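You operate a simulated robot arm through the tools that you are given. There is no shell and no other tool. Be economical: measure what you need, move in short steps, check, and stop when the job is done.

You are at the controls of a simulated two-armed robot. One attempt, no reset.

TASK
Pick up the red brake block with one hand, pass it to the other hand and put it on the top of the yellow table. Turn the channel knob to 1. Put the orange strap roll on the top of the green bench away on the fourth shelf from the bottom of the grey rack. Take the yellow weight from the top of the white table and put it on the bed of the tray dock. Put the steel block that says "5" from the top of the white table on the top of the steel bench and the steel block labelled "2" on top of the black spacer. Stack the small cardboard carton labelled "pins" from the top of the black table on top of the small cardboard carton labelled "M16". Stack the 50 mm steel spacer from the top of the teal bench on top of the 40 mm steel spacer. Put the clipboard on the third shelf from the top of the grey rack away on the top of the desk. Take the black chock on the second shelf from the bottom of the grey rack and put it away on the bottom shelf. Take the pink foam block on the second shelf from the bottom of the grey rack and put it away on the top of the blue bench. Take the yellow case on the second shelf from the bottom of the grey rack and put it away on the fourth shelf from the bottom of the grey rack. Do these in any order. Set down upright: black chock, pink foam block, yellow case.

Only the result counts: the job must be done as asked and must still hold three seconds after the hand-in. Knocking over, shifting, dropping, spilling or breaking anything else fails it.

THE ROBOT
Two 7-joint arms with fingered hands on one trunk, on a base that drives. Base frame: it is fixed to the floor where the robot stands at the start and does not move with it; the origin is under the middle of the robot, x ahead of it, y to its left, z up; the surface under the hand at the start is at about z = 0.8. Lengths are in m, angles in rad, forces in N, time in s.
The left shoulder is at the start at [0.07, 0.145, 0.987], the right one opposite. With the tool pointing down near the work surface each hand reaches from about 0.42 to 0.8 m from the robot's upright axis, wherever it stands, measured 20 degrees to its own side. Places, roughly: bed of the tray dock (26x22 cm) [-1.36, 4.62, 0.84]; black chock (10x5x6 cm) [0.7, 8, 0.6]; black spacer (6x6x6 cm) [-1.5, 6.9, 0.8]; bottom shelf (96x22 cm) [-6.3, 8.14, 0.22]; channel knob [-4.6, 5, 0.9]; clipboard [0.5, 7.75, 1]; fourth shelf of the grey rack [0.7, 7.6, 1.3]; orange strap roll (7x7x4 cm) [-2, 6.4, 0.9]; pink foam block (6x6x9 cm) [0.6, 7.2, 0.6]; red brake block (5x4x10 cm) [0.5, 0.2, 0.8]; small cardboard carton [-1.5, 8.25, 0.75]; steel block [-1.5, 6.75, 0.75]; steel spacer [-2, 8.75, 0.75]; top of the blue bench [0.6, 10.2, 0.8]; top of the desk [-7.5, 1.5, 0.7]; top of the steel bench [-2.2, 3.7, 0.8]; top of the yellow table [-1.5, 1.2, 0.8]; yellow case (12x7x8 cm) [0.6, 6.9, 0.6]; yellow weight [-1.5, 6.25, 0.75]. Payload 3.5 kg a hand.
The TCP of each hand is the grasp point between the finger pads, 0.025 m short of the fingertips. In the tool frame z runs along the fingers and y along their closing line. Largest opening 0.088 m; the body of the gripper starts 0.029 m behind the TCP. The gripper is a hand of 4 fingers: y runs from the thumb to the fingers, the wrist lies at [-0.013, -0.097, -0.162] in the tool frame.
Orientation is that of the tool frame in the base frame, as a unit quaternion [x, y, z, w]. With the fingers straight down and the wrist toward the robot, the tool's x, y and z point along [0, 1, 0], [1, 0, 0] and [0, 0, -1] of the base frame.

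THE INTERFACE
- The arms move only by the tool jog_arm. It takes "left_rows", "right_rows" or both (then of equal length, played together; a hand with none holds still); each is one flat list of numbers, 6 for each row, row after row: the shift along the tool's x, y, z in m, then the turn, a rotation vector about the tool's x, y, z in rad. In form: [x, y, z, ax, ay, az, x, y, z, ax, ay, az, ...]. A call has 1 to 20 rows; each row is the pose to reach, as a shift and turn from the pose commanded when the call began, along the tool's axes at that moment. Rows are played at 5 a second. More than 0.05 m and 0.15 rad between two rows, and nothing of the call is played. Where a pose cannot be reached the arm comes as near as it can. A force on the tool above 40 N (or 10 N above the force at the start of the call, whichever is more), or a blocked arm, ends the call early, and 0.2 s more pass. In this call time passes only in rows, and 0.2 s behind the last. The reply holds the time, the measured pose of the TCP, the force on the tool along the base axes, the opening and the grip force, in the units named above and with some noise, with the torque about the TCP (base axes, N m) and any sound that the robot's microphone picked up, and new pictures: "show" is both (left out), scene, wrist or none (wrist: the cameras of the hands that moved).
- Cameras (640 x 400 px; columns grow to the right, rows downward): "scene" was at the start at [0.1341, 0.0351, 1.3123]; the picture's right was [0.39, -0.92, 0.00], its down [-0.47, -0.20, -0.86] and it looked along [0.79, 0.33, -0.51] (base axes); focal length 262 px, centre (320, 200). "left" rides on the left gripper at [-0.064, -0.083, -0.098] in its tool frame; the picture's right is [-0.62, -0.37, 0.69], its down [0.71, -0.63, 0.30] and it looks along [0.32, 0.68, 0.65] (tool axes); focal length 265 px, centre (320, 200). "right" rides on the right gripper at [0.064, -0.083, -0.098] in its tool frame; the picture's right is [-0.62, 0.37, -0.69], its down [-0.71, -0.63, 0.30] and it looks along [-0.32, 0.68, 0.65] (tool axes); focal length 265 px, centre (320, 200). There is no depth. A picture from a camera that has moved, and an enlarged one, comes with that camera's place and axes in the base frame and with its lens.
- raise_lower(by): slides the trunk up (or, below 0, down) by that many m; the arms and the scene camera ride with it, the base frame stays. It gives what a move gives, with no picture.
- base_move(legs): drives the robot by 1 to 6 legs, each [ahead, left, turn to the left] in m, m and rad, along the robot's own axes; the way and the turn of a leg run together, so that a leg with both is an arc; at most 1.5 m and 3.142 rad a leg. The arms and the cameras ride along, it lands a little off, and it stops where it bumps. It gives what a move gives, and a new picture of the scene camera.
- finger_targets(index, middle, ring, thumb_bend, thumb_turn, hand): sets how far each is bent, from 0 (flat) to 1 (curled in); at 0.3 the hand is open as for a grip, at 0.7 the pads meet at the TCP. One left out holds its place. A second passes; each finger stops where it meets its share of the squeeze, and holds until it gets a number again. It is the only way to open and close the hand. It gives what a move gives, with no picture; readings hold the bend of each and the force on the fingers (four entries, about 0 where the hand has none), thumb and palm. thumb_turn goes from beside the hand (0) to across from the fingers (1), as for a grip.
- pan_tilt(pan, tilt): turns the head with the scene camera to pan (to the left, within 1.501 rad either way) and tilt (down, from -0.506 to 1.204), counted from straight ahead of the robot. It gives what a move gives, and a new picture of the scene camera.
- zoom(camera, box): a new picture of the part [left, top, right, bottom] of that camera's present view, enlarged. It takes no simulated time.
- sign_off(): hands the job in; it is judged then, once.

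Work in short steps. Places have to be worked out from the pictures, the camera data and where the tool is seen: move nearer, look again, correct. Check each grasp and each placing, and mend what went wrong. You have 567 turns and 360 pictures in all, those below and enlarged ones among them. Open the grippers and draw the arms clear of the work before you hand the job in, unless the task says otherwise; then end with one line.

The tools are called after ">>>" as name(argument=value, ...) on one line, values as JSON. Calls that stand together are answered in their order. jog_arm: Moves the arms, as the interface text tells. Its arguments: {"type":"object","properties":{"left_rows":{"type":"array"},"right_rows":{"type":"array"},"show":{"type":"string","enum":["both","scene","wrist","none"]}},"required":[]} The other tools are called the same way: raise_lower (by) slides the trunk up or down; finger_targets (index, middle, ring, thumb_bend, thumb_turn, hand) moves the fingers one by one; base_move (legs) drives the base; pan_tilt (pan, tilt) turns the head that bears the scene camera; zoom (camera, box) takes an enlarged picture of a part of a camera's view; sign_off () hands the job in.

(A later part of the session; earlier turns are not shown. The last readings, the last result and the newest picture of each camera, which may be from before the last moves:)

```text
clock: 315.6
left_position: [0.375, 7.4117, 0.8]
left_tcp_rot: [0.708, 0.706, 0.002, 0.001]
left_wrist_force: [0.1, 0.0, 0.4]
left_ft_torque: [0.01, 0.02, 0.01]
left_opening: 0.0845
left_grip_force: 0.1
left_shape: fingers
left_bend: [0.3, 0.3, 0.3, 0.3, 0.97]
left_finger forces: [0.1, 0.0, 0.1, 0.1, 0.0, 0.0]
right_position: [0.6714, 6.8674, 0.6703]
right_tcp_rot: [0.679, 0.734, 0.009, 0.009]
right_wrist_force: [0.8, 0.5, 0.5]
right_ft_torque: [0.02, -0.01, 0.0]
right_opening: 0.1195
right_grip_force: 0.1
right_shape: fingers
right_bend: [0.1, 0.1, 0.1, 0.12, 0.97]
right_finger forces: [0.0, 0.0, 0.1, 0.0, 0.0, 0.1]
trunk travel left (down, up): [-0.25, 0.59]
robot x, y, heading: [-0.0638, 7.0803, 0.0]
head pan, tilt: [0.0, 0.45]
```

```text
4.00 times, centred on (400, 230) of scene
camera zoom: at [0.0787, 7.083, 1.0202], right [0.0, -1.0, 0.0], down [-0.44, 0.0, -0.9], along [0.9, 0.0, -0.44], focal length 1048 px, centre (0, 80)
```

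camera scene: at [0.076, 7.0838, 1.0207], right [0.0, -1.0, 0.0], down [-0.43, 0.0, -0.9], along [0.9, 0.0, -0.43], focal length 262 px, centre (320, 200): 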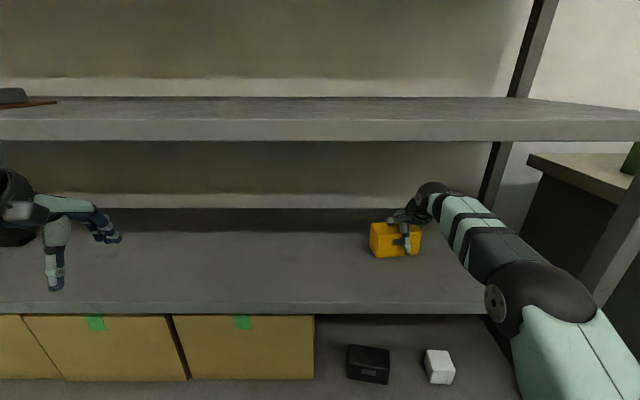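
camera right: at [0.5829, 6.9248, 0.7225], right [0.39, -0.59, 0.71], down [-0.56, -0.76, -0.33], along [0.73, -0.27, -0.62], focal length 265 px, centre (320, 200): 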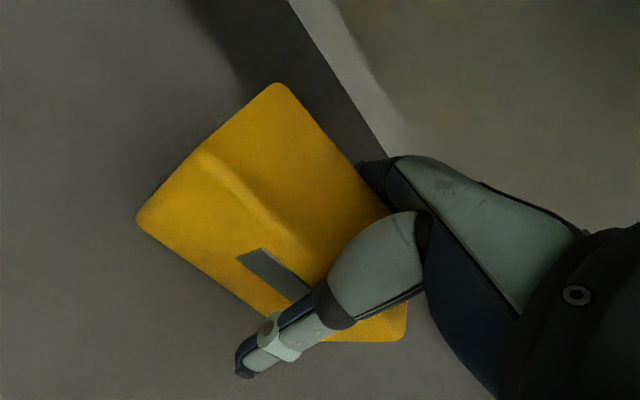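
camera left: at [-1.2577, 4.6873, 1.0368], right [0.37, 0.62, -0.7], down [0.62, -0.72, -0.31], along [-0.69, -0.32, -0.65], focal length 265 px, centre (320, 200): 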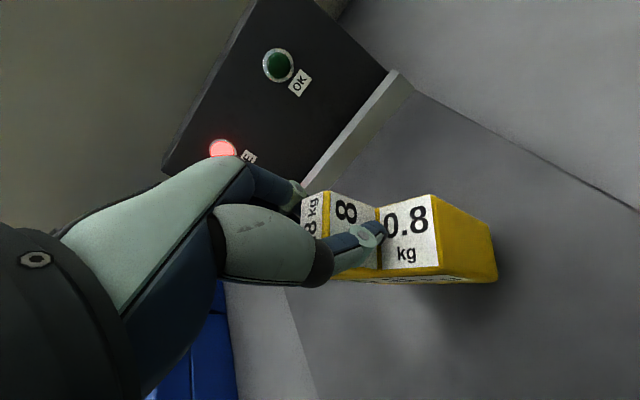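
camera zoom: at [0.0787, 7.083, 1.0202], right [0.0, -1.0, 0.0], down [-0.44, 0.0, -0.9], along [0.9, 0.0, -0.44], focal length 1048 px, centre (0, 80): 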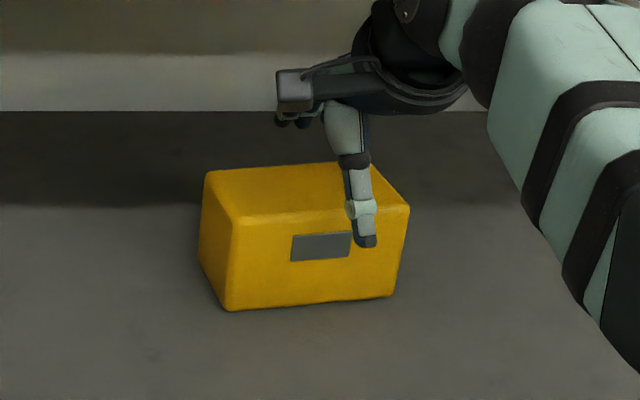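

Opening is now 12 cm. Wrist view puts the case at about [0.676, 6.877]; I descend again.

>>> jog_arm(right_rows=[0.005, 0.005, 0.02, 0, 0, -0.02, 0.008, 0.005, 0.045, 0, 0, -0.03, 0.008, 0.005, 0.063, 0, 0, -0.03], show="wrist")

```text
clock: 316.4
left_position: [0.3706, 7.4142, 0.8027]
left_tcp_rot: [0.707, 0.707, 0.004, 0.004]
left_wrist_force: [-0.4, 0.1, 0.6]
left_ft_torque: [-0.02, 0.05, -0.01]
left_opening: 0.0845
left_grip_force: 0.1
left_shape: fingers
left_bend: [0.3, 0.3, 0.3, 0.3, 0.97]
left_finger forces: [0.0, 0.0, 0.0, 0.1, 0.0, 0.0]
right_position: [0.6764, 6.8753, 0.6214]
right_tcp_rot: [0.667, 0.744, 0.018, 0.02]
right_wrist_force: [-6.4, -2.1, 36.0]
right_ft_torque: [0.25, 0.1, 0.1]
right_opening: 0.1226
right_grip_force: 19.3
right_shape: fingers
right_bend: [0.08, 0.1, 0.1, 0.12, 0.97]
right_finger forces: [10.7, 0.0, 1.9, 0.0, 26.5, 0.1]
trunk travel left (down, up): [-0.25, 0.59]
robot x, y, heading: [-0.0607, 7.083, -0.002]
head pan, tilt: [0.0, 0.45]
camera right: at [0.5825, 6.9313, 0.7142], right [0.4, -0.58, 0.71], down [-0.53, -0.78, -0.33], along [0.75, -0.25, -0.62], focal length 265 px, centre (320, 200)
```

right: 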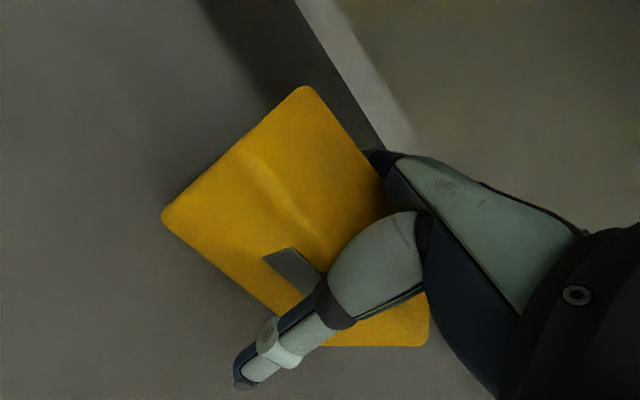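

The palm side of the digits bears on the top edges, so depth is limited. I raise 1 cm and close at the upper sides.

>>> jog_arm(right_rows=[0, 0, -0.01, 0, 0, 0], show="none")

>>> finger_targets(hand="right", index=0.7, middle=0.7, ring=0.7, thumb_bend=0.7)

>>> zoom(camera="right", box=[120, 60, 480, 390])

```text
clock: 316.8
left_position: [0.3729, 7.4126, 0.8009]
left_tcp_rot: [0.707, 0.707, 0.002, 0.002]
left_wrist_force: [-0.5, 0.3, 1.1]
left_ft_torque: [-0.02, 0.01, -0.01]
left_opening: 0.0846
left_grip_force: 0.1
left_shape: fingers
left_bend: [0.3, 0.3, 0.3, 0.3, 0.97]
left_finger forces: [0.1, 0.1, 0.0, 0.1, 0.0, 0.0]
right_position: [0.6764, 6.8746, 0.6211]
right_tcp_rot: [0.668, 0.744, 0.01, 0.011]
right_wrist_force: [-5.4, -0.3, 19.6]
right_ft_torque: [0.07, -0.45, 0.03]
right_opening: 0.1231
right_grip_force: 13.1
right_shape: fingers
right_bend: [0.08, 0.1, 0.1, 0.12, 0.97]
right_finger forces: [11.5, 0.0, 2.1, 0.1, 13.4, 0.0]
trunk travel left (down, up): [-0.25, 0.59]
robot x, y, heading: [-0.0641, 7.082, 0.006]
head pan, tilt: [0.0, 0.45]
```

```text
clock: 317.8
left_position: [0.3729, 7.4149, 0.8007]
left_tcp_rot: [0.707, 0.707, 0.002, 0.002]
left_wrist_force: [-1.1, -0.5, -0.9]
left_ft_torque: [0.0, 0.0, -0.01]
left_opening: 0.0844
left_grip_force: 0.1
left_shape: fingers
left_bend: [0.3, 0.3, 0.3, 0.3, 0.97]
left_finger forces: [0.1, 0.0, 0.0, 0.0, 0.0, 0.0]
right_position: [0.6789, 6.8762, 0.6248]
right_tcp_rot: [0.667, 0.745, 0.013, 0.015]
right_wrist_force: [5.0, 3.5, 23.6]
right_ft_torque: [-0.3, -1.05, 0.64]
right_opening: 0.0807
right_grip_force: 73.5
right_shape: fingers
right_bend: [0.18, 0.43, 0.34, 0.69, 0.94]
right_finger forces: [28.4, 25.2, 26.9, 0.0, 66.2, 0.0]
trunk travel left (down, up): [-0.25, 0.59]
robot x, y, heading: [-0.0658, 7.0809, -0.001]
head pan, tilt: [0.0, 0.45]
```

```text
1.21 times, centred on (300, 225) of right
camera zoom: at [0.5845, 6.9319, 0.7188], right [0.41, -0.58, 0.71], down [-0.54, -0.78, -0.33], along [0.74, -0.25, -0.62], focal length 322 px, centre (344, 170)
```

zoom: 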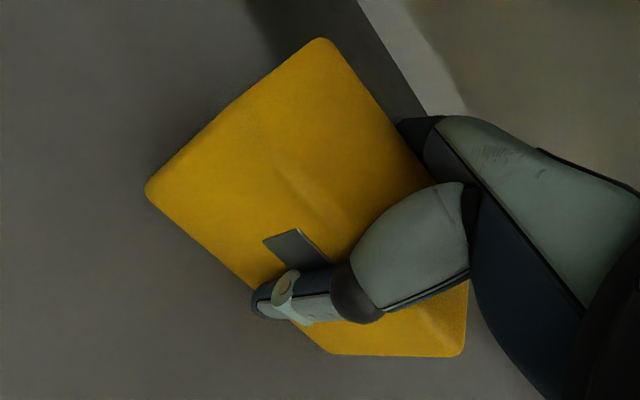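

Gripped at 74 N. Lift slowly.

>>> jog_arm(right_rows=[0, 0, -0.01, 0, 0, 0, 0, 0, -0.02, 0, 0, 0, 0, 0, -0.035, 0, 0, 0, 0, 0, -0.045, 0, 0, 0], show="both")

```text
clock: 318.8
left_position: [0.3756, 7.412, 0.7994]
left_tcp_rot: [0.707, 0.707, 0.002, 0.001]
left_wrist_force: [-0.5, 0.6, 0.9]
left_ft_torque: [0.03, 0.0, -0.02]
left_opening: 0.0847
left_grip_force: 0.0
left_shape: fingers
left_bend: [0.3, 0.3, 0.3, 0.3, 0.97]
left_finger forces: [0.0, 0.0, 0.0, 0.1, 0.0, 0.0]
right_position: [0.6778, 6.8745, 0.6597]
right_tcp_rot: [0.669, 0.743, 0.008, 0.009]
right_wrist_force: [0.6, 0.6, -2.3]
right_ft_torque: [-0.03, 0.0, 0.0]
right_opening: 0.0766
right_grip_force: 36.6
right_shape: fingers
right_bend: [0.21, 0.47, 0.41, 0.57, 0.93]
right_finger forces: [15.1, 12.2, 9.3, 0.0, 37.0, 0.0]
trunk travel left (down, up): [-0.25, 0.59]
robot x, y, heading: [-0.0641, 7.0853, 0.005]
head pan, tilt: [0.0, 0.45]
camera scene: at [0.0791, 7.0829, 1.0201], right [0.0, -1.0, 0.0], down [-0.44, 0.0, -0.9], along [0.9, 0.0, -0.44], focal length 262 px, centre (320, 200)
camera right: at [0.5858, 6.9295, 0.7562], right [0.42, -0.58, 0.7], down [-0.54, -0.78, -0.32], along [0.73, -0.25, -0.64], focal length 265 px, centre (320, 200)
```

scene: 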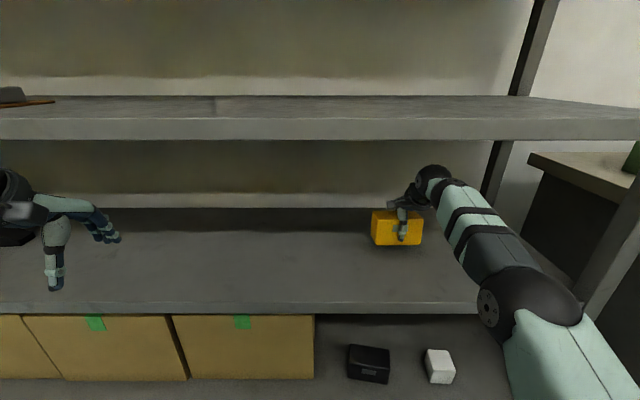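
right: 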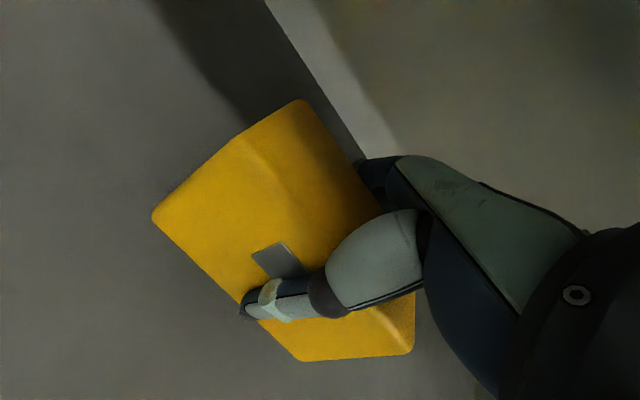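

Held level. I back the base straight out of the rack.

>>> base_move(legs=[[-0.36, 0, 0]])

>>> raise_lower(by=0.59)

>>> pan_tilt(pan=0.6, tilt=0.35)

```text
clock: 321.1
left_position: [0.0123, 7.4115, 0.8001]
left_tcp_rot: [0.706, 0.708, 0.002, 0.001]
left_wrist_force: [-0.8, -0.2, 0.7]
left_ft_torque: [-0.01, -0.02, 0.01]
left_opening: 0.0847
left_grip_force: 0.0
left_shape: fingers
left_bend: [0.3, 0.3, 0.3, 0.3, 0.97]
left_finger forces: [0.0, 0.0, 0.0, 0.0, 0.0, 0.1]
right_position: [0.3152, 6.876, 0.6617]
right_tcp_rot: [0.668, 0.744, 0.009, 0.009]
right_wrist_force: [0.7, -0.5, -2.5]
right_ft_torque: [-0.02, -0.02, 0.01]
right_opening: 0.0765
right_grip_force: 36.4
right_shape: fingers
right_bend: [0.21, 0.47, 0.41, 0.57, 0.93]
right_finger forces: [14.9, 12.2, 9.3, 0.0, 36.7, 0.1]
trunk travel left (down, up): [-0.25, 0.59]
robot x, y, heading: [-0.4308, 7.082, 0.001]
head pan, tilt: [0.0, 0.45]
camera scene: at [-0.2844, 7.0821, 1.0202], right [0.0, -1.0, 0.0], down [-0.44, 0.0, -0.9], along [0.9, 0.0, -0.44], focal length 262 px, centre (320, 200)
```

scene: 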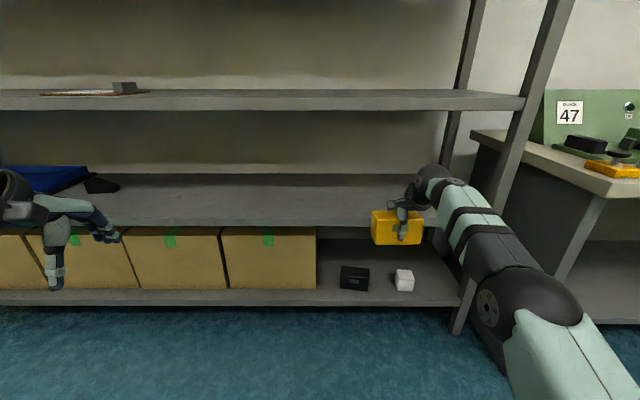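

```text
refused: 0.59 is not a number from -0.4 to 0.4
```

```text
clock: 322.1
left_position: [0.0132, 7.4114, 0.8]
left_tcp_rot: [0.706, 0.708, 0.001, 0.0]
left_wrist_force: [-0.1, -0.1, 0.0]
left_ft_torque: [-0.02, -0.01, 0.03]
left_opening: 0.0843
left_grip_force: 0.1
left_shape: fingers
left_bend: [0.3, 0.3, 0.3, 0.3, 0.97]
left_finger forces: [0.0, 0.1, 0.0, 0.1, 0.0, 0.0]
right_position: [0.3151, 6.8755, 0.6603]
right_tcp_rot: [0.667, 0.745, 0.009, 0.008]
right_wrist_force: [0.0, 0.3, -3.3]
right_ft_torque: [-0.01, 0.01, 0.01]
right_opening: 0.0761
right_grip_force: 35.8
right_shape: fingers
right_bend: [0.21, 0.47, 0.41, 0.57, 0.93]
right_finger forces: [14.9, 12.1, 9.3, 0.0, 36.6, 0.1]
trunk travel left (down, up): [-0.25, 0.59]
robot x, y, heading: [-0.4295, 7.08, 0.004]
head pan, tilt: [0.6, 0.351]
camera scene: at [-0.2991, 7.1346, 1.0293], right [0.57, -0.82, 0.0], down [-0.28, -0.2, -0.94], along [0.77, 0.53, -0.34], focal length 262 px, centre (320, 200)
```

scene: 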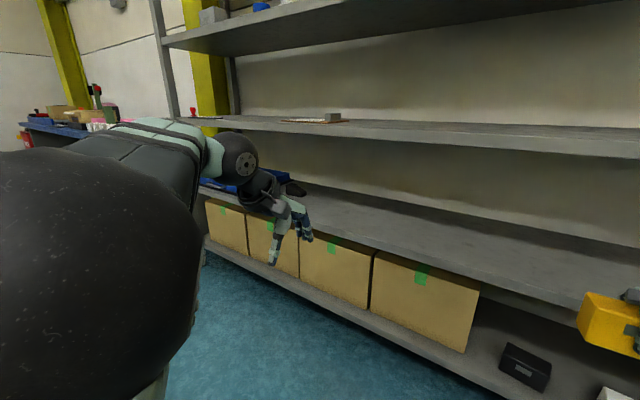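

Right. I raise the trunk in two steps and strafe left to the free part of the fourth shelf (around y≈8.2).

>>> raise_lower(by=0.4)

>>> raise_lower(by=0.19)

>>> base_move(legs=[[-0.05, 1.32, 0]])

>>> pan_tilt(pan=0.0, tilt=0.35)

```text
clock: 325.9
left_position: [0.0123, 7.4129, 1.1999]
left_tcp_rot: [0.706, 0.708, 0.001, 0.0]
left_wrist_force: [-0.2, 0.8, 0.1]
left_ft_torque: [0.01, 0.02, 0.01]
left_opening: 0.0846
left_grip_force: 0.1
left_shape: fingers
left_bend: [0.3, 0.3, 0.3, 0.3, 0.97]
left_finger forces: [0.1, 0.0, 0.0, 0.0, 0.0, 0.0]
right_position: [0.316, 6.8745, 1.0603]
right_tcp_rot: [0.667, 0.745, 0.009, 0.009]
right_wrist_force: [0.1, -0.4, -2.8]
right_ft_torque: [0.0, -0.01, -0.03]
right_opening: 0.0764
right_grip_force: 36.6
right_shape: fingers
right_bend: [0.21, 0.47, 0.41, 0.57, 0.93]
right_finger forces: [14.8, 12.2, 9.2, 0.0, 36.4, 0.0]
trunk travel left (down, up): [-0.65, 0.19]
robot x, y, heading: [-0.4263, 7.0828, 0.006]
head pan, tilt: [0.6, 0.351]
```

```text
clock: 328.0
left_position: [0.013, 7.4115, 1.3901]
left_tcp_rot: [0.706, 0.708, 0.001, 0.0]
left_wrist_force: [0.5, -0.4, -0.2]
left_ft_torque: [-0.01, 0.03, -0.04]
left_opening: 0.0845
left_grip_force: 0.1
left_shape: fingers
left_bend: [0.3, 0.3, 0.3, 0.3, 0.97]
left_finger forces: [0.0, 0.0, 0.1, 0.0, 0.0, 0.0]
right_position: [0.3158, 6.8746, 1.2503]
right_tcp_rot: [0.667, 0.745, 0.009, 0.009]
right_wrist_force: [0.1, 0.0, -2.8]
right_ft_torque: [-0.03, -0.01, -0.01]
right_opening: 0.0765
right_grip_force: 36.1
right_shape: fingers
right_bend: [0.21, 0.47, 0.41, 0.57, 0.93]
right_finger forces: [14.8, 12.1, 9.2, 0.0, 36.3, 0.0]
trunk travel left (down, up): [-0.84, 0.0]
robot x, y, heading: [-0.4308, 7.0808, 0.002]
head pan, tilt: [0.6, 0.351]
```

```text
clock: 334.6
left_position: [-0.0292, 8.7234, 1.39]
left_tcp_rot: [0.711, 0.703, 0.001, 0.0]
left_wrist_force: [0.5, 0.1, 0.1]
left_ft_torque: [-0.02, 0.0, 0.05]
left_opening: 0.0845
left_grip_force: 0.1
left_shape: fingers
left_bend: [0.3, 0.3, 0.3, 0.3, 0.97]
left_finger forces: [0.0, 0.0, 0.0, 0.0, 0.1, 0.1]
right_position: [0.2667, 8.1811, 1.2513]
right_tcp_rot: [0.672, 0.74, 0.009, 0.008]
right_wrist_force: [0.6, -0.5, -3.6]
right_ft_torque: [0.0, 0.01, -0.02]
right_opening: 0.0762
right_grip_force: 36.1
right_shape: fingers
right_bend: [0.21, 0.47, 0.41, 0.57, 0.93]
right_finger forces: [14.8, 12.1, 9.2, 0.1, 36.4, 0.1]
trunk travel left (down, up): [-0.84, 0.0]
robot x, y, heading: [-0.471, 8.3977, -0.011]
head pan, tilt: [0.6, 0.351]
camera scene: at [-0.3443, 8.4499, 1.6194], right [0.56, -0.83, 0.0], down [-0.29, -0.19, -0.94], along [0.78, 0.52, -0.34], focal length 262 px, centre (320, 200)
```

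scene: 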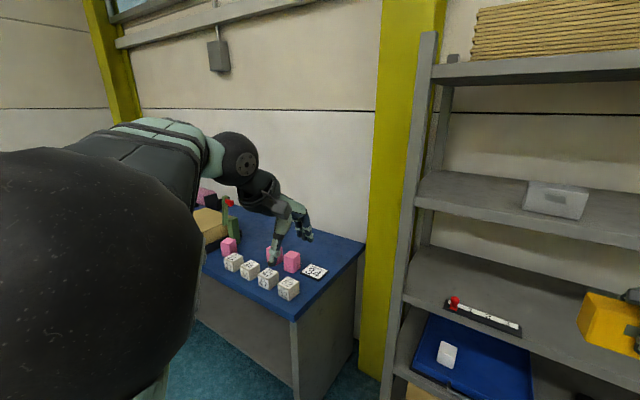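

```text
clock: 335.6
left_position: [-0.0294, 8.7234, 1.3896]
left_tcp_rot: [0.711, 0.703, 0.001, -0.001]
left_wrist_force: [0.3, -0.1, 0.5]
left_ft_torque: [0.02, -0.01, -0.01]
left_opening: 0.0843
left_grip_force: 0.1
left_shape: fingers
left_bend: [0.3, 0.3, 0.3, 0.3, 0.97]
left_finger forces: [0.0, 0.1, 0.0, 0.0, 0.0, 0.1]
right_position: [0.2663, 8.1831, 1.2513]
right_tcp_rot: [0.672, 0.74, 0.008, 0.009]
right_wrist_force: [0.4, 0.1, -2.8]
right_ft_torque: [-0.05, -0.01, 0.0]
right_opening: 0.0762
right_grip_force: 36.5
right_shape: fingers
right_bend: [0.21, 0.47, 0.41, 0.57, 0.93]
right_finger forces: [14.8, 12.1, 9.2, 0.0, 36.4, 0.0]
trunk travel left (down, up): [-0.84, 0.0]
robot x, y, heading: [-0.4736, 8.4002, -0.01]
head pan, tilt: [0.0, 0.351]
camera scene: at [-0.3287, 8.3983, 1.6193], right [-0.01, -1.0, 0.0], down [-0.34, 0.0, -0.94], along [0.94, -0.01, -0.34], focal length 262 px, centre (320, 200)
```

scene: 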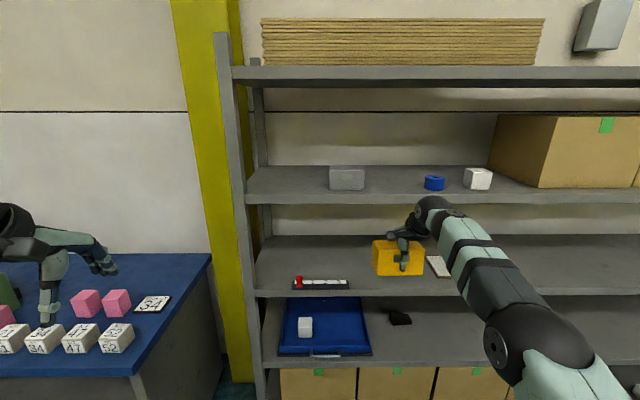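

I raise the hand above shelf-4 level while retracting a bit.

>>> jog_arm(right_rows=[0, -0.03, -0.03, 0, 0, 0, 0, -0.06, -0.06, 0, 0, 0, 0, -0.09, -0.09, 0, 0, 0, 0, -0.11, -0.12, 0, 0, 0, 0, -0.12, -0.16, 0, 0, 0, 0, -0.12, -0.2, 0, 0, 0], show="scene")

```text
clock: 337.0
left_position: [-0.0278, 8.7236, 1.3898]
left_tcp_rot: [0.712, 0.702, 0.001, 0.0]
left_wrist_force: [0.3, -1.4, 0.0]
left_ft_torque: [-0.02, 0.03, -0.01]
left_opening: 0.0844
left_grip_force: 0.0
left_shape: fingers
left_bend: [0.3, 0.3, 0.3, 0.3, 0.97]
left_finger forces: [0.0, 0.0, 0.1, 0.1, 0.0, 0.0]
right_position: [0.1426, 8.1729, 1.4467]
right_tcp_rot: [0.672, 0.74, 0.008, 0.008]
right_wrist_force: [0.1, -1.0, -3.3]
right_ft_torque: [-0.01, 0.0, -0.02]
right_opening: 0.0758
right_grip_force: 34.6
right_shape: fingers
right_bend: [0.21, 0.47, 0.41, 0.57, 0.93]
right_finger forces: [14.5, 11.8, 8.9, 0.1, 35.0, 0.1]
trunk travel left (down, up): [-0.84, 0.0]
robot x, y, heading: [-0.4751, 8.4034, -0.008]
head pan, tilt: [0.0, 0.351]
camera scene: at [-0.3281, 8.3983, 1.6192], right [-0.01, -1.0, 0.0], down [-0.34, 0.0, -0.94], along [0.94, -0.01, -0.34], focal length 262 px, centre (320, 200)
```

scene: 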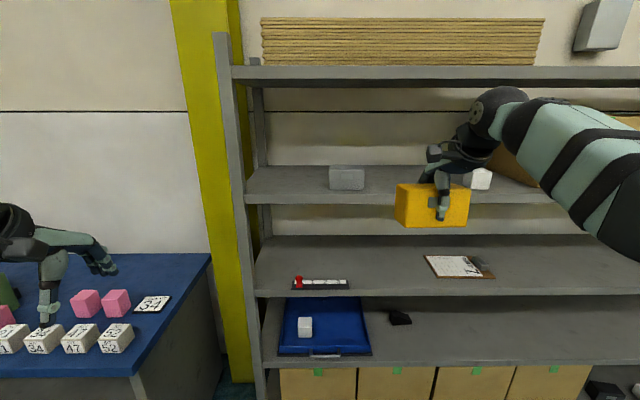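

Works. I tuck the left hand back a bit and drive forward so the case is over shelf 4.

>>> jog_arm(left_rows=[0, -0.03, 0, 0, 0, 0, 0, -0.06, 0, 0, 0, 0, -0.02, -0.08, 0, 0, 0, 0], show="none")

>>> base_move(legs=[[0.25, 0.02, 0.01]])

```text
clock: 337.8
left_position: [-0.1069, 8.7115, 1.3924]
left_tcp_rot: [0.712, 0.702, -0.002, 0.006]
left_wrist_force: [-0.8, 0.2, 0.3]
left_ft_torque: [0.0, 0.02, -0.02]
left_opening: 0.0845
left_grip_force: 0.0
left_shape: fingers
left_bend: [0.3, 0.3, 0.3, 0.3, 0.97]
left_finger forces: [0.0, 0.0, 0.0, 0.0, 0.0, 0.0]
left hand out of reach, approached as far as the arm can: row 3
right_position: [0.143, 8.1724, 1.4473]
right_tcp_rot: [0.672, 0.74, 0.008, 0.008]
right_wrist_force: [0.1, -0.2, -3.2]
right_ft_torque: [-0.02, 0.01, -0.01]
right_opening: 0.0759
right_grip_force: 34.6
right_shape: fingers
right_bend: [0.21, 0.47, 0.41, 0.57, 0.93]
right_finger forces: [14.3, 11.8, 8.8, 0.1, 34.9, 0.1]
trunk travel left (down, up): [-0.84, 0.0]
robot x, y, heading: [-0.4704, 8.3994, -0.011]
head pan, tilt: [0.0, 0.351]
```

```text
clock: 339.7
left_position: [0.1427, 8.7332, 1.3929]
left_tcp_rot: [0.709, 0.705, -0.002, 0.006]
left_wrist_force: [0.2, -1.1, -0.9]
left_ft_torque: [-0.02, -0.04, -0.03]
left_opening: 0.0843
left_grip_force: 0.1
left_shape: fingers
left_bend: [0.3, 0.3, 0.3, 0.3, 0.97]
left_finger forces: [0.0, 0.0, 0.1, 0.0, 0.1, 0.0]
right_position: [0.3953, 8.1933, 1.4495]
right_tcp_rot: [0.671, 0.742, 0.009, 0.01]
right_wrist_force: [-0.2, -0.1, -3.7]
right_ft_torque: [-0.01, 0.01, 0.01]
right_opening: 0.0758
right_grip_force: 34.9
right_shape: fingers
right_bend: [0.21, 0.47, 0.41, 0.57, 0.93]
right_finger forces: [14.3, 11.7, 8.8, 0.0, 34.9, 0.0]
trunk travel left (down, up): [-0.84, 0.0]
robot x, y, heading: [-0.2181, 8.4167, -0.005]
head pan, tilt: [0.0, 0.351]
camera scene: at [-0.0776, 8.4163, 1.6198], right [-0.01, -1.0, 0.0], down [-0.34, 0.0, -0.94], along [0.94, 0.0, -0.34], focal length 262 px, centre (320, 200)
```

scene: 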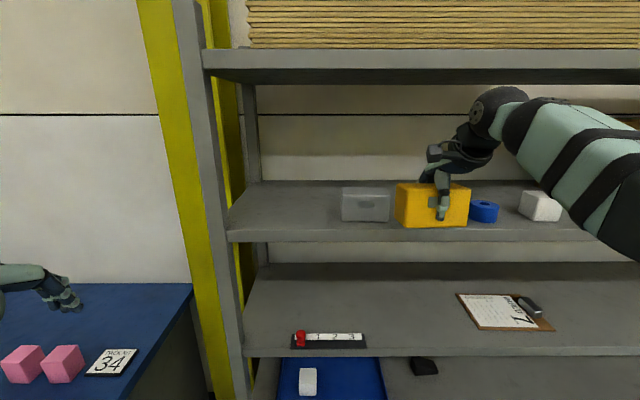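

I zoom to gauge shelf-4 height and item depths precisely.

>>> zoom(camera="scene", box=[320, 150, 580, 260])

```text
2.46 times, centred on (450, 205) of scene
camera zoom: at [-0.0776, 8.4163, 1.6198], right [-0.01, -1.0, 0.0], down [-0.34, 0.0, -0.94], along [0.94, 0.0, -0.34], focal length 645 px, centre (0, 188)
```

zoom: 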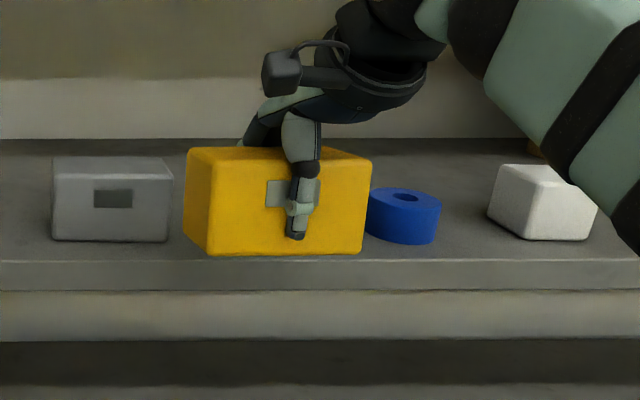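

Existing items sit near the shelf front with free room left of the grey box (y≈8.38–8.66). I'll place the case there at y≈8.51.

>>> base_move(legs=[[0, 0.31, 0.005], [0.16, 0, 0]])

>>> zoom(camera="right", box=[0, 0, 640, 400])

```text
clock: 342.8
left_position: [0.3005, 9.0498, 1.3916]
left_tcp_rot: [0.708, 0.706, -0.002, 0.005]
left_wrist_force: [-0.3, 0.6, -0.6]
left_ft_torque: [0.0, -0.01, 0.0]
left_opening: 0.0846
left_grip_force: 0.0
left_shape: fingers
left_bend: [0.3, 0.3, 0.3, 0.3, 0.97]
left_finger forces: [0.0, 0.0, 0.0, 0.0, 0.0, 0.0]
right_position: [0.555, 8.5077, 1.4493]
right_tcp_rot: [0.67, 0.742, 0.01, 0.01]
right_wrist_force: [-0.4, -0.1, -3.0]
right_ft_torque: [-0.03, -0.02, 0.02]
right_opening: 0.0759
right_grip_force: 34.7
right_shape: fingers
right_bend: [0.21, 0.47, 0.41, 0.57, 0.93]
right_finger forces: [14.3, 11.6, 8.7, 0.1, 35.0, 0.1]
trunk travel left (down, up): [-0.84, 0.0]
robot x, y, heading: [-0.0596, 8.7291, -0.005]
head pan, tilt: [0.0, 0.351]
camera scene: at [0.0811, 8.7317, 1.6198], right [0.0, -1.0, 0.0], down [-0.34, 0.0, -0.94], along [0.94, 0.0, -0.34], focal length 262 px, centre (320, 200)
```

scene: 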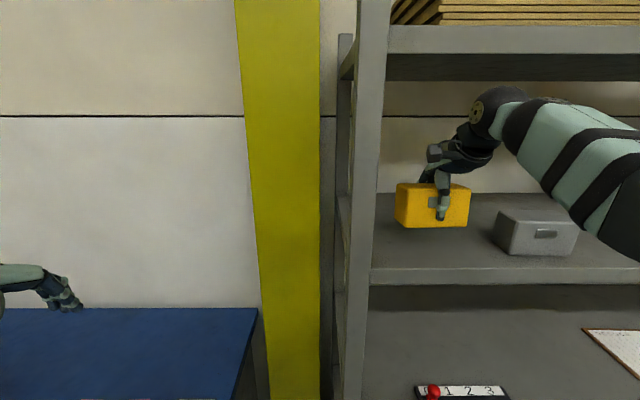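

```text
1.00 times, centred on (320, 200) of right (not enlarged: the box is as wide or as high as the picture)
camera zoom: at [0.4625, 8.565, 1.545], right [0.41, -0.58, 0.7], down [-0.55, -0.77, -0.32], along [0.73, -0.25, -0.63], focal length 265 px, centre (320, 200)
```

zoom: 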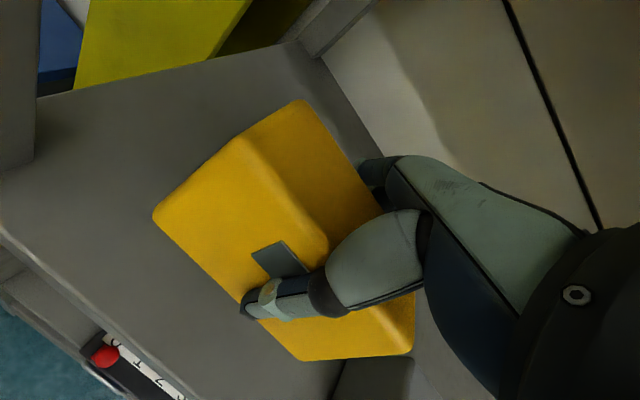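

The case is over the shelf. Move 6 cm deeper and lower gently to contact.

>>> jog_arm(right_rows=[-0.003, 0.03, 0, 0, 0, 0, -0.006, 0.06, 0, 0, 0, 0, -0.006, 0.06, 0.015, 0, 0, 0, -0.006, 0.06, 0.025, 0, 0, 0, -0.006, 0.06, 0.032, 0, 0, 0, -0.006, 0.06, 0.038, 0, 0, 0, -0.006, 0.06, 0.044, 0, 0, 0, -0.006, 0.06, 0.05, 0, 0, 0], show="both")

```text
clock: 344.6
left_position: [0.3067, 9.0482, 1.3909]
left_tcp_rot: [0.709, 0.706, -0.003, 0.004]
left_wrist_force: [-0.1, 0.5, 0.5]
left_ft_torque: [-0.01, -0.01, 0.0]
left_opening: 0.0847
left_grip_force: 0.2
left_shape: fingers
left_bend: [0.3, 0.3, 0.3, 0.3, 0.97]
left_finger forces: [0.1, 0.1, 0.0, 0.0, 0.1, 0.0]
right_position: [0.6231, 8.5085, 1.3977]
right_tcp_rot: [0.671, 0.742, 0.009, 0.009]
right_wrist_force: [-0.1, 1.1, -2.9]
right_ft_torque: [-0.02, 0.0, 0.01]
right_opening: 0.0755
right_grip_force: 34.1
right_shape: fingers
right_bend: [0.21, 0.47, 0.41, 0.57, 0.93]
right_finger forces: [14.1, 11.3, 8.5, 0.0, 34.0, 0.1]
right hand out of reach, approached as far as the arm can: row 2, 3, 4
trunk travel left (down, up): [-0.84, 0.0]
robot x, y, heading: [-0.0581, 8.7313, -0.004]
head pan, tilt: [0.0, 0.351]
camera scene: at [0.0869, 8.7308, 1.6192], right [0.0, -1.0, 0.0], down [-0.34, 0.0, -0.94], along [0.94, 0.0, -0.34], focal length 262 px, centre (320, 200)
camera right: at [0.5301, 8.5641, 1.4935], right [0.41, -0.58, 0.7], down [-0.55, -0.77, -0.32], along [0.73, -0.25, -0.64], focal length 265 px, centre (320, 200)
```

scene: 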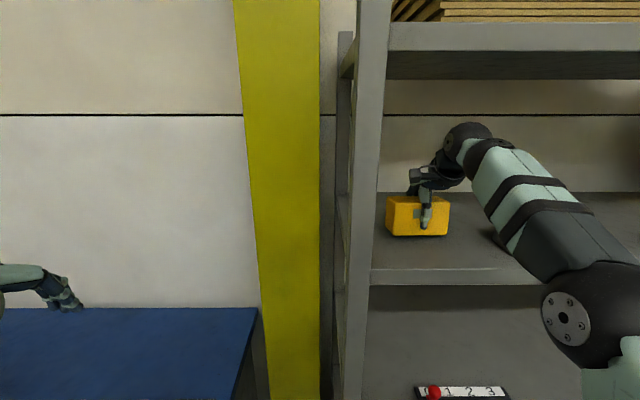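
right: 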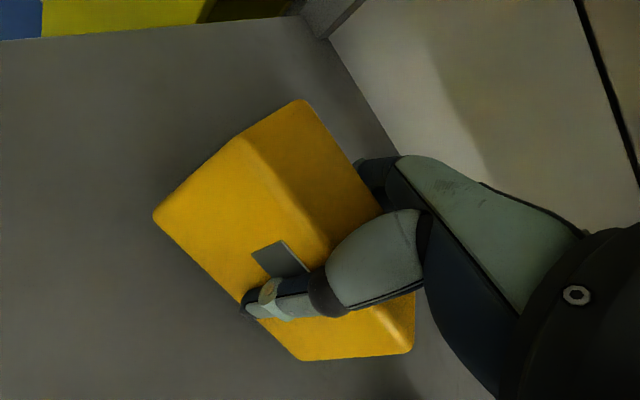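

No contact yet; continue down.

>>> jog_arm(right_rows=[0, 0, 0.006, 0, 0, 0, 0, 0, 0.012, 0, 0, 0, 0, 0, 0.018, 0, 0, 0, 0, 0, 0.024, 0, 0, 0, 0, 0, 0.03, 0, 0, 0], show="none")

```text
clock: 345.7
left_position: [0.3025, 9.0498, 1.3926]
left_tcp_rot: [0.708, 0.706, -0.005, 0.007]
left_wrist_force: [0.7, 0.0, 0.6]
left_ft_torque: [0.0, 0.01, -0.02]
left_opening: 0.0847
left_grip_force: 0.0
left_shape: fingers
left_bend: [0.3, 0.3, 0.3, 0.3, 0.97]
left_finger forces: [0.0, 0.0, 0.0, 0.1, 0.1, 0.0]
right_position: [0.6193, 8.5083, 1.3911]
right_tcp_rot: [0.67, 0.742, 0.023, 0.025]
right_wrist_force: [-6.8, -0.5, 17.1]
right_ft_torque: [-0.05, -0.19, -0.03]
right_opening: 0.0763
right_grip_force: 42.0
right_shape: fingers
right_bend: [0.2, 0.46, 0.41, 0.56, 0.93]
right_finger forces: [16.1, 13.0, 10.3, 0.0, 43.7, 0.0]
trunk travel left (down, up): [-0.84, 0.0]
robot x, y, heading: [-0.0575, 8.734, -0.001]
head pan, tilt: [0.0, 0.351]
stopped in row 5 (right hand): the force on the tool passed its limit at 42 N (the readings are from after the stop); the commanded pose is now the measured one
```

Contact. Open wide and rise.

>>> finger_targets(hand="right", index=0.1, middle=0.1, ring=0.1, thumb_bend=0.1)

>>> jog_arm(right_rows=[0, 0, -0.015, 0, 0, 0, 0, 0, -0.03, 0, 0, 0, 0, 0, -0.05, 0, 0, 0, 0, -0.01, -0.06, 0, 0, 0], show="both")

```text
clock: 346.7
left_position: [0.3044, 9.0492, 1.3914]
left_tcp_rot: [0.708, 0.706, -0.005, 0.006]
left_wrist_force: [0.1, -0.7, -0.2]
left_ft_torque: [0.03, 0.0, -0.05]
left_opening: 0.0845
left_grip_force: 0.0
left_shape: fingers
left_bend: [0.3, 0.3, 0.3, 0.3, 0.97]
left_finger forces: [0.1, 0.0, 0.1, 0.0, 0.0, 0.0]
right_position: [0.6208, 8.5081, 1.3836]
right_tcp_rot: [0.671, 0.741, 0.018, 0.02]
right_wrist_force: [-2.2, -0.1, 1.7]
right_ft_torque: [0.03, -0.08, -0.01]
right_opening: 0.121
right_grip_force: 1.7
right_shape: fingers
right_bend: [0.1, 0.1, 0.1, 0.1, 0.97]
right_finger forces: [1.3, 0.1, 0.0, 0.0, 2.3, 0.0]
trunk travel left (down, up): [-0.84, 0.0]
robot x, y, heading: [-0.0587, 8.7285, 0.0]
head pan, tilt: [0.0, 0.351]
```

```text
clock: 347.7
left_position: [0.3036, 9.0487, 1.3917]
left_tcp_rot: [0.708, 0.706, -0.004, 0.006]
left_wrist_force: [0.3, 0.2, 0.2]
left_ft_torque: [-0.01, 0.06, -0.01]
left_opening: 0.0842
left_grip_force: 0.0
left_shape: fingers
left_bend: [0.3, 0.3, 0.3, 0.3, 0.97]
left_finger forces: [0.0, 0.0, 0.0, 0.0, 0.1, 0.1]
right_position: [0.6077, 8.5052, 1.4445]
right_tcp_rot: [0.671, 0.741, 0.019, 0.02]
right_wrist_force: [-0.1, 0.0, 0.4]
right_ft_torque: [0.02, -0.02, 0.01]
right_opening: 0.1201
right_grip_force: 0.0
right_shape: fingers
right_bend: [0.1, 0.1, 0.1, 0.1, 0.97]
right_finger forces: [0.1, 0.0, 0.0, 0.0, 0.0, 0.0]
right hand out of reach, approached as far as the arm can: row 3
trunk travel left (down, up): [-0.84, 0.0]
robot x, y, heading: [-0.0613, 8.7353, 0.0]
head pan, tilt: [0.0, 0.351]
camera scene: at [0.0842, 8.7311, 1.6195], right [0.0, -1.0, 0.0], down [-0.34, 0.0, -0.94], along [0.94, 0.0, -0.34], focal length 262 px, centre (320, 200)
camera right: at [0.5134, 8.5616, 1.5367], right [0.39, -0.58, 0.71], down [-0.54, -0.77, -0.34], along [0.75, -0.25, -0.61], focal length 265 px, centre (320, 200)
```

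scene: 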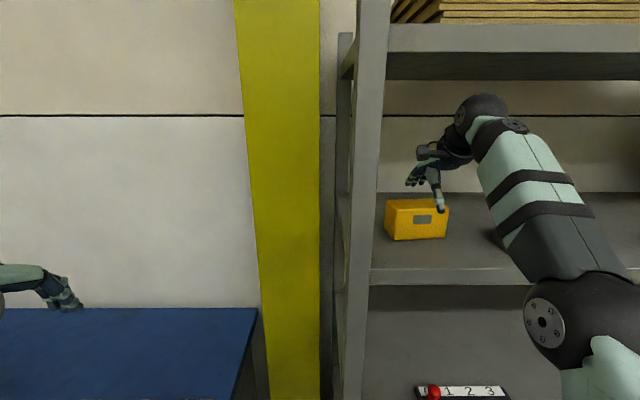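
right: 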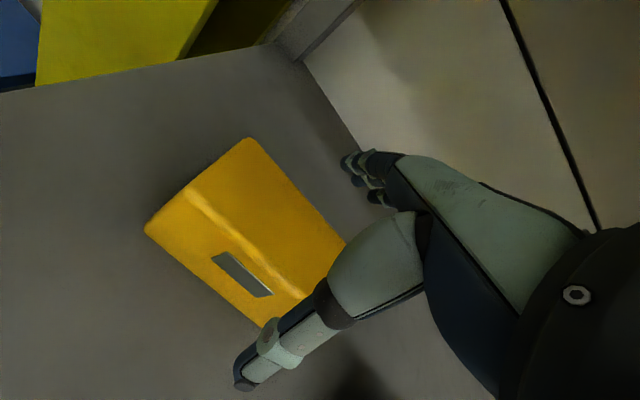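

The case stands on shelf 4. Fingertips clear its top by ~3 cm; I back out.

>>> base_move(legs=[[-0.4, 0, 0]])

>>> zoom(camera="scene", box=[250, 120, 570, 260])

```text
clock: 350.3
left_position: [-0.1022, 9.0505, 1.3892]
left_tcp_rot: [0.709, 0.706, -0.005, 0.005]
left_wrist_force: [0.0, 0.3, 0.4]
left_ft_torque: [0.02, 0.0, -0.01]
left_opening: 0.0847
left_grip_force: 0.1
left_shape: fingers
left_bend: [0.3, 0.3, 0.3, 0.3, 0.97]
left_finger forces: [0.1, 0.0, 0.0, 0.0, 0.0, 0.0]
right_position: [0.2035, 8.5077, 1.4415]
right_tcp_rot: [0.67, 0.742, 0.019, 0.018]
right_wrist_force: [0.8, -0.2, 0.5]
right_ft_torque: [-0.02, 0.0, 0.01]
right_opening: 0.1205
right_grip_force: 0.1
right_shape: fingers
right_bend: [0.1, 0.1, 0.1, 0.1, 0.97]
right_finger forces: [0.0, 0.1, 0.1, 0.1, 0.0, 0.1]
trunk travel left (down, up): [-0.84, 0.0]
robot x, y, heading: [-0.4697, 8.7334, -0.005]
head pan, tilt: [0.0, 0.351]
camera scene: at [-0.3208, 8.7326, 1.6191], right [0.0, -1.0, 0.0], down [-0.35, 0.0, -0.94], along [0.94, 0.0, -0.35], focal length 262 px, centre (320, 200)
```

scene: 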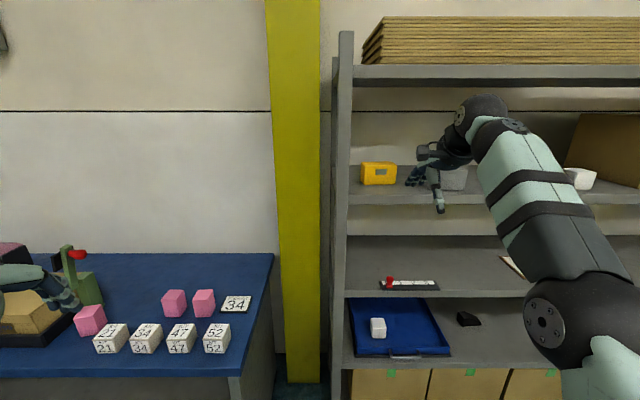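

```text
2.00 times, centred on (410, 190) of scene
camera zoom: at [-0.3208, 8.7326, 1.6191], right [0.0, -1.0, 0.0], down [-0.35, 0.0, -0.94], along [0.94, 0.0, -0.35], focal length 524 px, centre (140, 220)
```

zoom: 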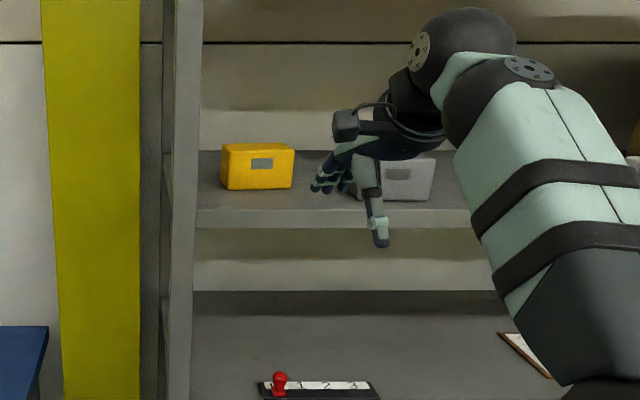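

All good. I tuck the right arm, lower the trunk, and drive down the aisle to the passage south of the green bench.

>>> jog_arm(right_rows=[0.0, -0.03, 0.03, 0, 0, 0.02, 0.0, -0.06, 0.06, 0, 0, 0.05, 0.0, -0.09, 0.09, 0, 0, 0.08, 0.0, -0.12, 0.1, 0, 0, 0.1, 0.0, -0.15, 0.1, 0, 0, 0.1, 0, -0.18, 0.1, 0, 0, 0.1], show="none")

>>> raise_lower(by=-0.24)

>>> base_move(legs=[[0, -1.4, 0], [0, -1.4, 0], [0, -0.5, 0]])

```text
clock: 351.7
left_position: [-0.1036, 9.0533, 1.3907]
left_tcp_rot: [0.708, 0.706, -0.005, 0.006]
left_wrist_force: [0.5, -0.1, 0.3]
left_ft_torque: [-0.02, 0.02, 0.01]
left_opening: 0.0846
left_grip_force: 0.1
left_shape: fingers
left_bend: [0.3, 0.3, 0.3, 0.3, 0.97]
left_finger forces: [0.0, 0.0, 0.0, 0.0, 0.0, 0.0]
right_position: [0.0275, 8.4925, 1.3337]
right_tcp_rot: [0.707, 0.707, 0.02, 0.018]
right_wrist_force: [0.5, 0.3, 0.2]
right_ft_torque: [-0.01, -0.03, -0.02]
right_opening: 0.1202
right_grip_force: 0.0
right_shape: fingers
right_bend: [0.1, 0.1, 0.1, 0.1, 0.97]
right_finger forces: [0.0, 0.0, 0.1, 0.0, 0.1, 0.0]
trunk travel left (down, up): [-0.84, 0.0]
robot x, y, heading: [-0.4678, 8.734, 0.002]
head pan, tilt: [0.0, 0.351]
```

```text
clock: 354.2
left_position: [-0.1029, 9.0497, 1.1513]
left_tcp_rot: [0.708, 0.706, -0.004, 0.005]
left_wrist_force: [0.2, 0.1, -0.2]
left_ft_torque: [0.01, 0.01, -0.04]
left_opening: 0.0845
left_grip_force: 0.1
left_shape: fingers
left_bend: [0.3, 0.3, 0.3, 0.3, 0.97]
left_finger forces: [0.0, 0.0, 0.0, 0.0, 0.0, 0.0]
right_position: [0.0267, 8.49, 1.0922]
right_tcp_rot: [0.707, 0.707, 0.019, 0.019]
right_wrist_force: [-0.5, -0.1, -0.1]
right_ft_torque: [0.03, -0.02, -0.01]
right_opening: 0.1202
right_grip_force: 0.0
right_shape: fingers
right_bend: [0.1, 0.1, 0.1, 0.1, 0.97]
right_finger forces: [0.0, 0.0, 0.1, 0.0, 0.1, 0.1]
trunk travel left (down, up): [-0.6, 0.24]
robot x, y, heading: [-0.4711, 8.7316, -0.005]
head pan, tilt: [0.0, 0.351]
```

```text
clock: 370.3
left_position: [-0.1325, 5.7533, 1.1509]
left_tcp_rot: [0.705, 0.71, -0.004, 0.006]
left_wrist_force: [0.6, 0.0, 0.5]
left_ft_torque: [0.0, 0.0, 0.0]
left_opening: 0.0846
left_grip_force: 0.0
left_shape: fingers
left_bend: [0.3, 0.3, 0.3, 0.3, 0.97]
left_finger forces: [0.0, 0.0, 0.0, 0.1, 0.1, 0.0]
right_position: [0.0045, 5.1927, 1.0928]
right_tcp_rot: [0.703, 0.711, 0.02, 0.019]
right_wrist_force: [-0.2, 0.1, 0.2]
right_ft_torque: [-0.02, 0.0, -0.01]
right_opening: 0.1201
right_grip_force: 0.1
right_shape: fingers
right_bend: [0.1, 0.1, 0.1, 0.1, 0.97]
right_finger forces: [0.1, 0.0, 0.0, 0.0, 0.0, 0.1]
trunk travel left (down, up): [-0.6, 0.24]
robot x, y, heading: [-0.4965, 5.4353, 0.008]
head pan, tilt: [0.0, 0.351]
camera scene: at [-0.3493, 5.4329, 1.3794], right [0.01, -1.0, 0.0], down [-0.34, 0.0, -0.94], along [0.94, 0.01, -0.34], focal length 262 px, centre (320, 200)
```

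scene: 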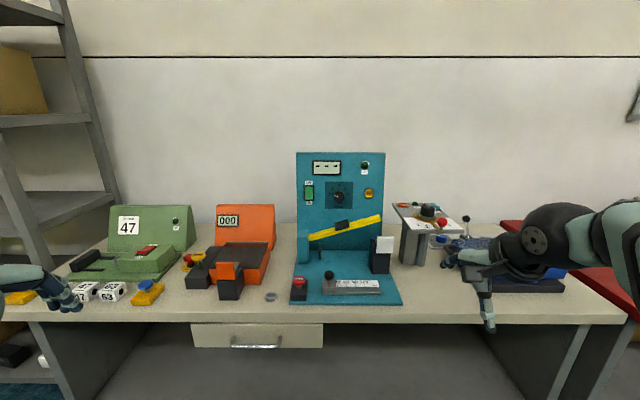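

At the passage. I turn to face west and go through between the steel bench and white table.

>>> base_move(legs=[[-0.1, 0, 0], [0, 0, 1.57], [0, 0, 1.57], [0.7, 0, 0]])

>>> pan_tilt(pan=0.0, tilt=0.25)

```text
clock: 382.6
left_position: [-1.6664, 5.0931, 1.1508]
left_tcp_rot: [0.713, -0.701, -0.006, -0.005]
left_wrist_force: [1.0, 0.2, -0.9]
left_ft_torque: [-0.01, -0.01, -0.02]
left_opening: 0.0845
left_grip_force: 0.0
left_shape: fingers
left_bend: [0.3, 0.3, 0.3, 0.3, 0.97]
left_finger forces: [0.1, 0.1, 0.0, 0.0, 0.1, 0.1]
right_position: [-1.8067, 5.652, 1.092]
right_tcp_rot: [0.713, -0.7, -0.019, 0.02]
right_wrist_force: [0.5, -0.1, 0.2]
right_ft_torque: [0.01, -0.01, -0.01]
right_opening: 0.1201
right_grip_force: 0.0
right_shape: fingers
right_bend: [0.1, 0.1, 0.1, 0.1, 0.97]
right_finger forces: [0.0, 0.0, 0.1, 0.0, 0.0, 0.0]
trunk travel left (down, up): [-0.6, 0.24]
robot x, y, heading: [-1.3108, 5.421, -3.129]
head pan, tilt: [0.0, 0.351]
camera scene: at [-1.4511, 5.4152, 1.3794], right [-0.01, 1.0, 0.0], down [0.34, 0.01, -0.94], along [-0.94, -0.01, -0.34], focal length 262 px, centre (320, 200)
```

scene: 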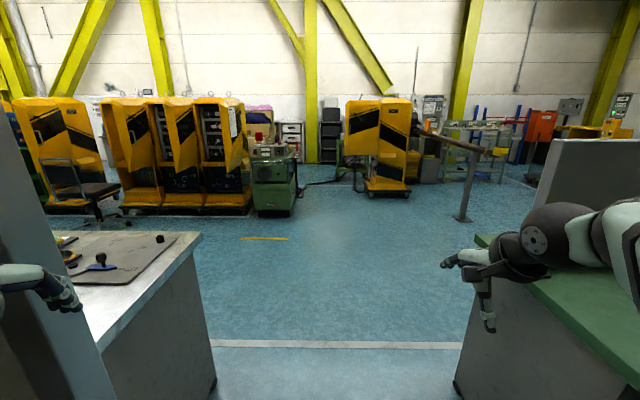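

```text
clock: 383.3
left_position: [-1.6661, 5.0934, 1.1515]
left_tcp_rot: [0.713, -0.701, -0.006, -0.006]
left_wrist_force: [0.3, 1.0, 0.1]
left_ft_torque: [-0.02, -0.03, 0.0]
left_opening: 0.0844
left_grip_force: 0.1
left_shape: fingers
left_bend: [0.3, 0.3, 0.3, 0.3, 0.97]
left_finger forces: [0.0, 0.1, 0.1, 0.0, 0.0, 0.0]
right_position: [-1.8078, 5.6507, 1.0923]
right_tcp_rot: [0.713, -0.7, -0.02, 0.019]
right_wrist_force: [-0.8, -0.7, -0.5]
right_ft_torque: [0.01, 0.0, 0.02]
right_opening: 0.1204
right_grip_force: 0.2
right_shape: fingers
right_bend: [0.1, 0.1, 0.1, 0.1, 0.97]
right_finger forces: [0.1, 0.1, 0.1, 0.1, 0.0, 0.0]
trunk travel left (down, up): [-0.6, 0.24]
robot x, y, heading: [-1.3057, 5.4169, -3.127]
head pan, tilt: [0.0, 0.25]
camera scene: at [-1.4519, 5.4152, 1.3888], right [-0.01, 1.0, 0.0], down [0.25, 0.0, -0.97], along [-0.97, -0.01, -0.25], focal length 262 px, centre (320, 200)
```

scene: 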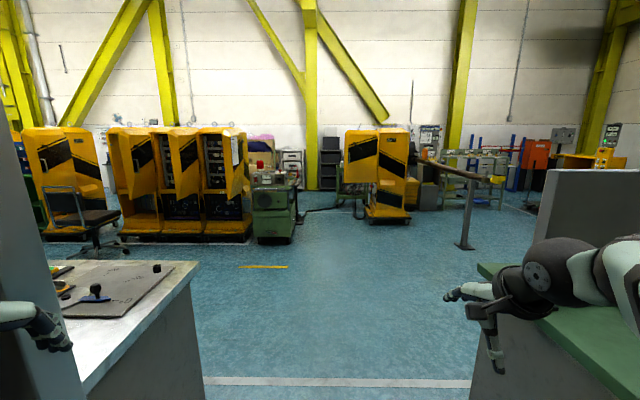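

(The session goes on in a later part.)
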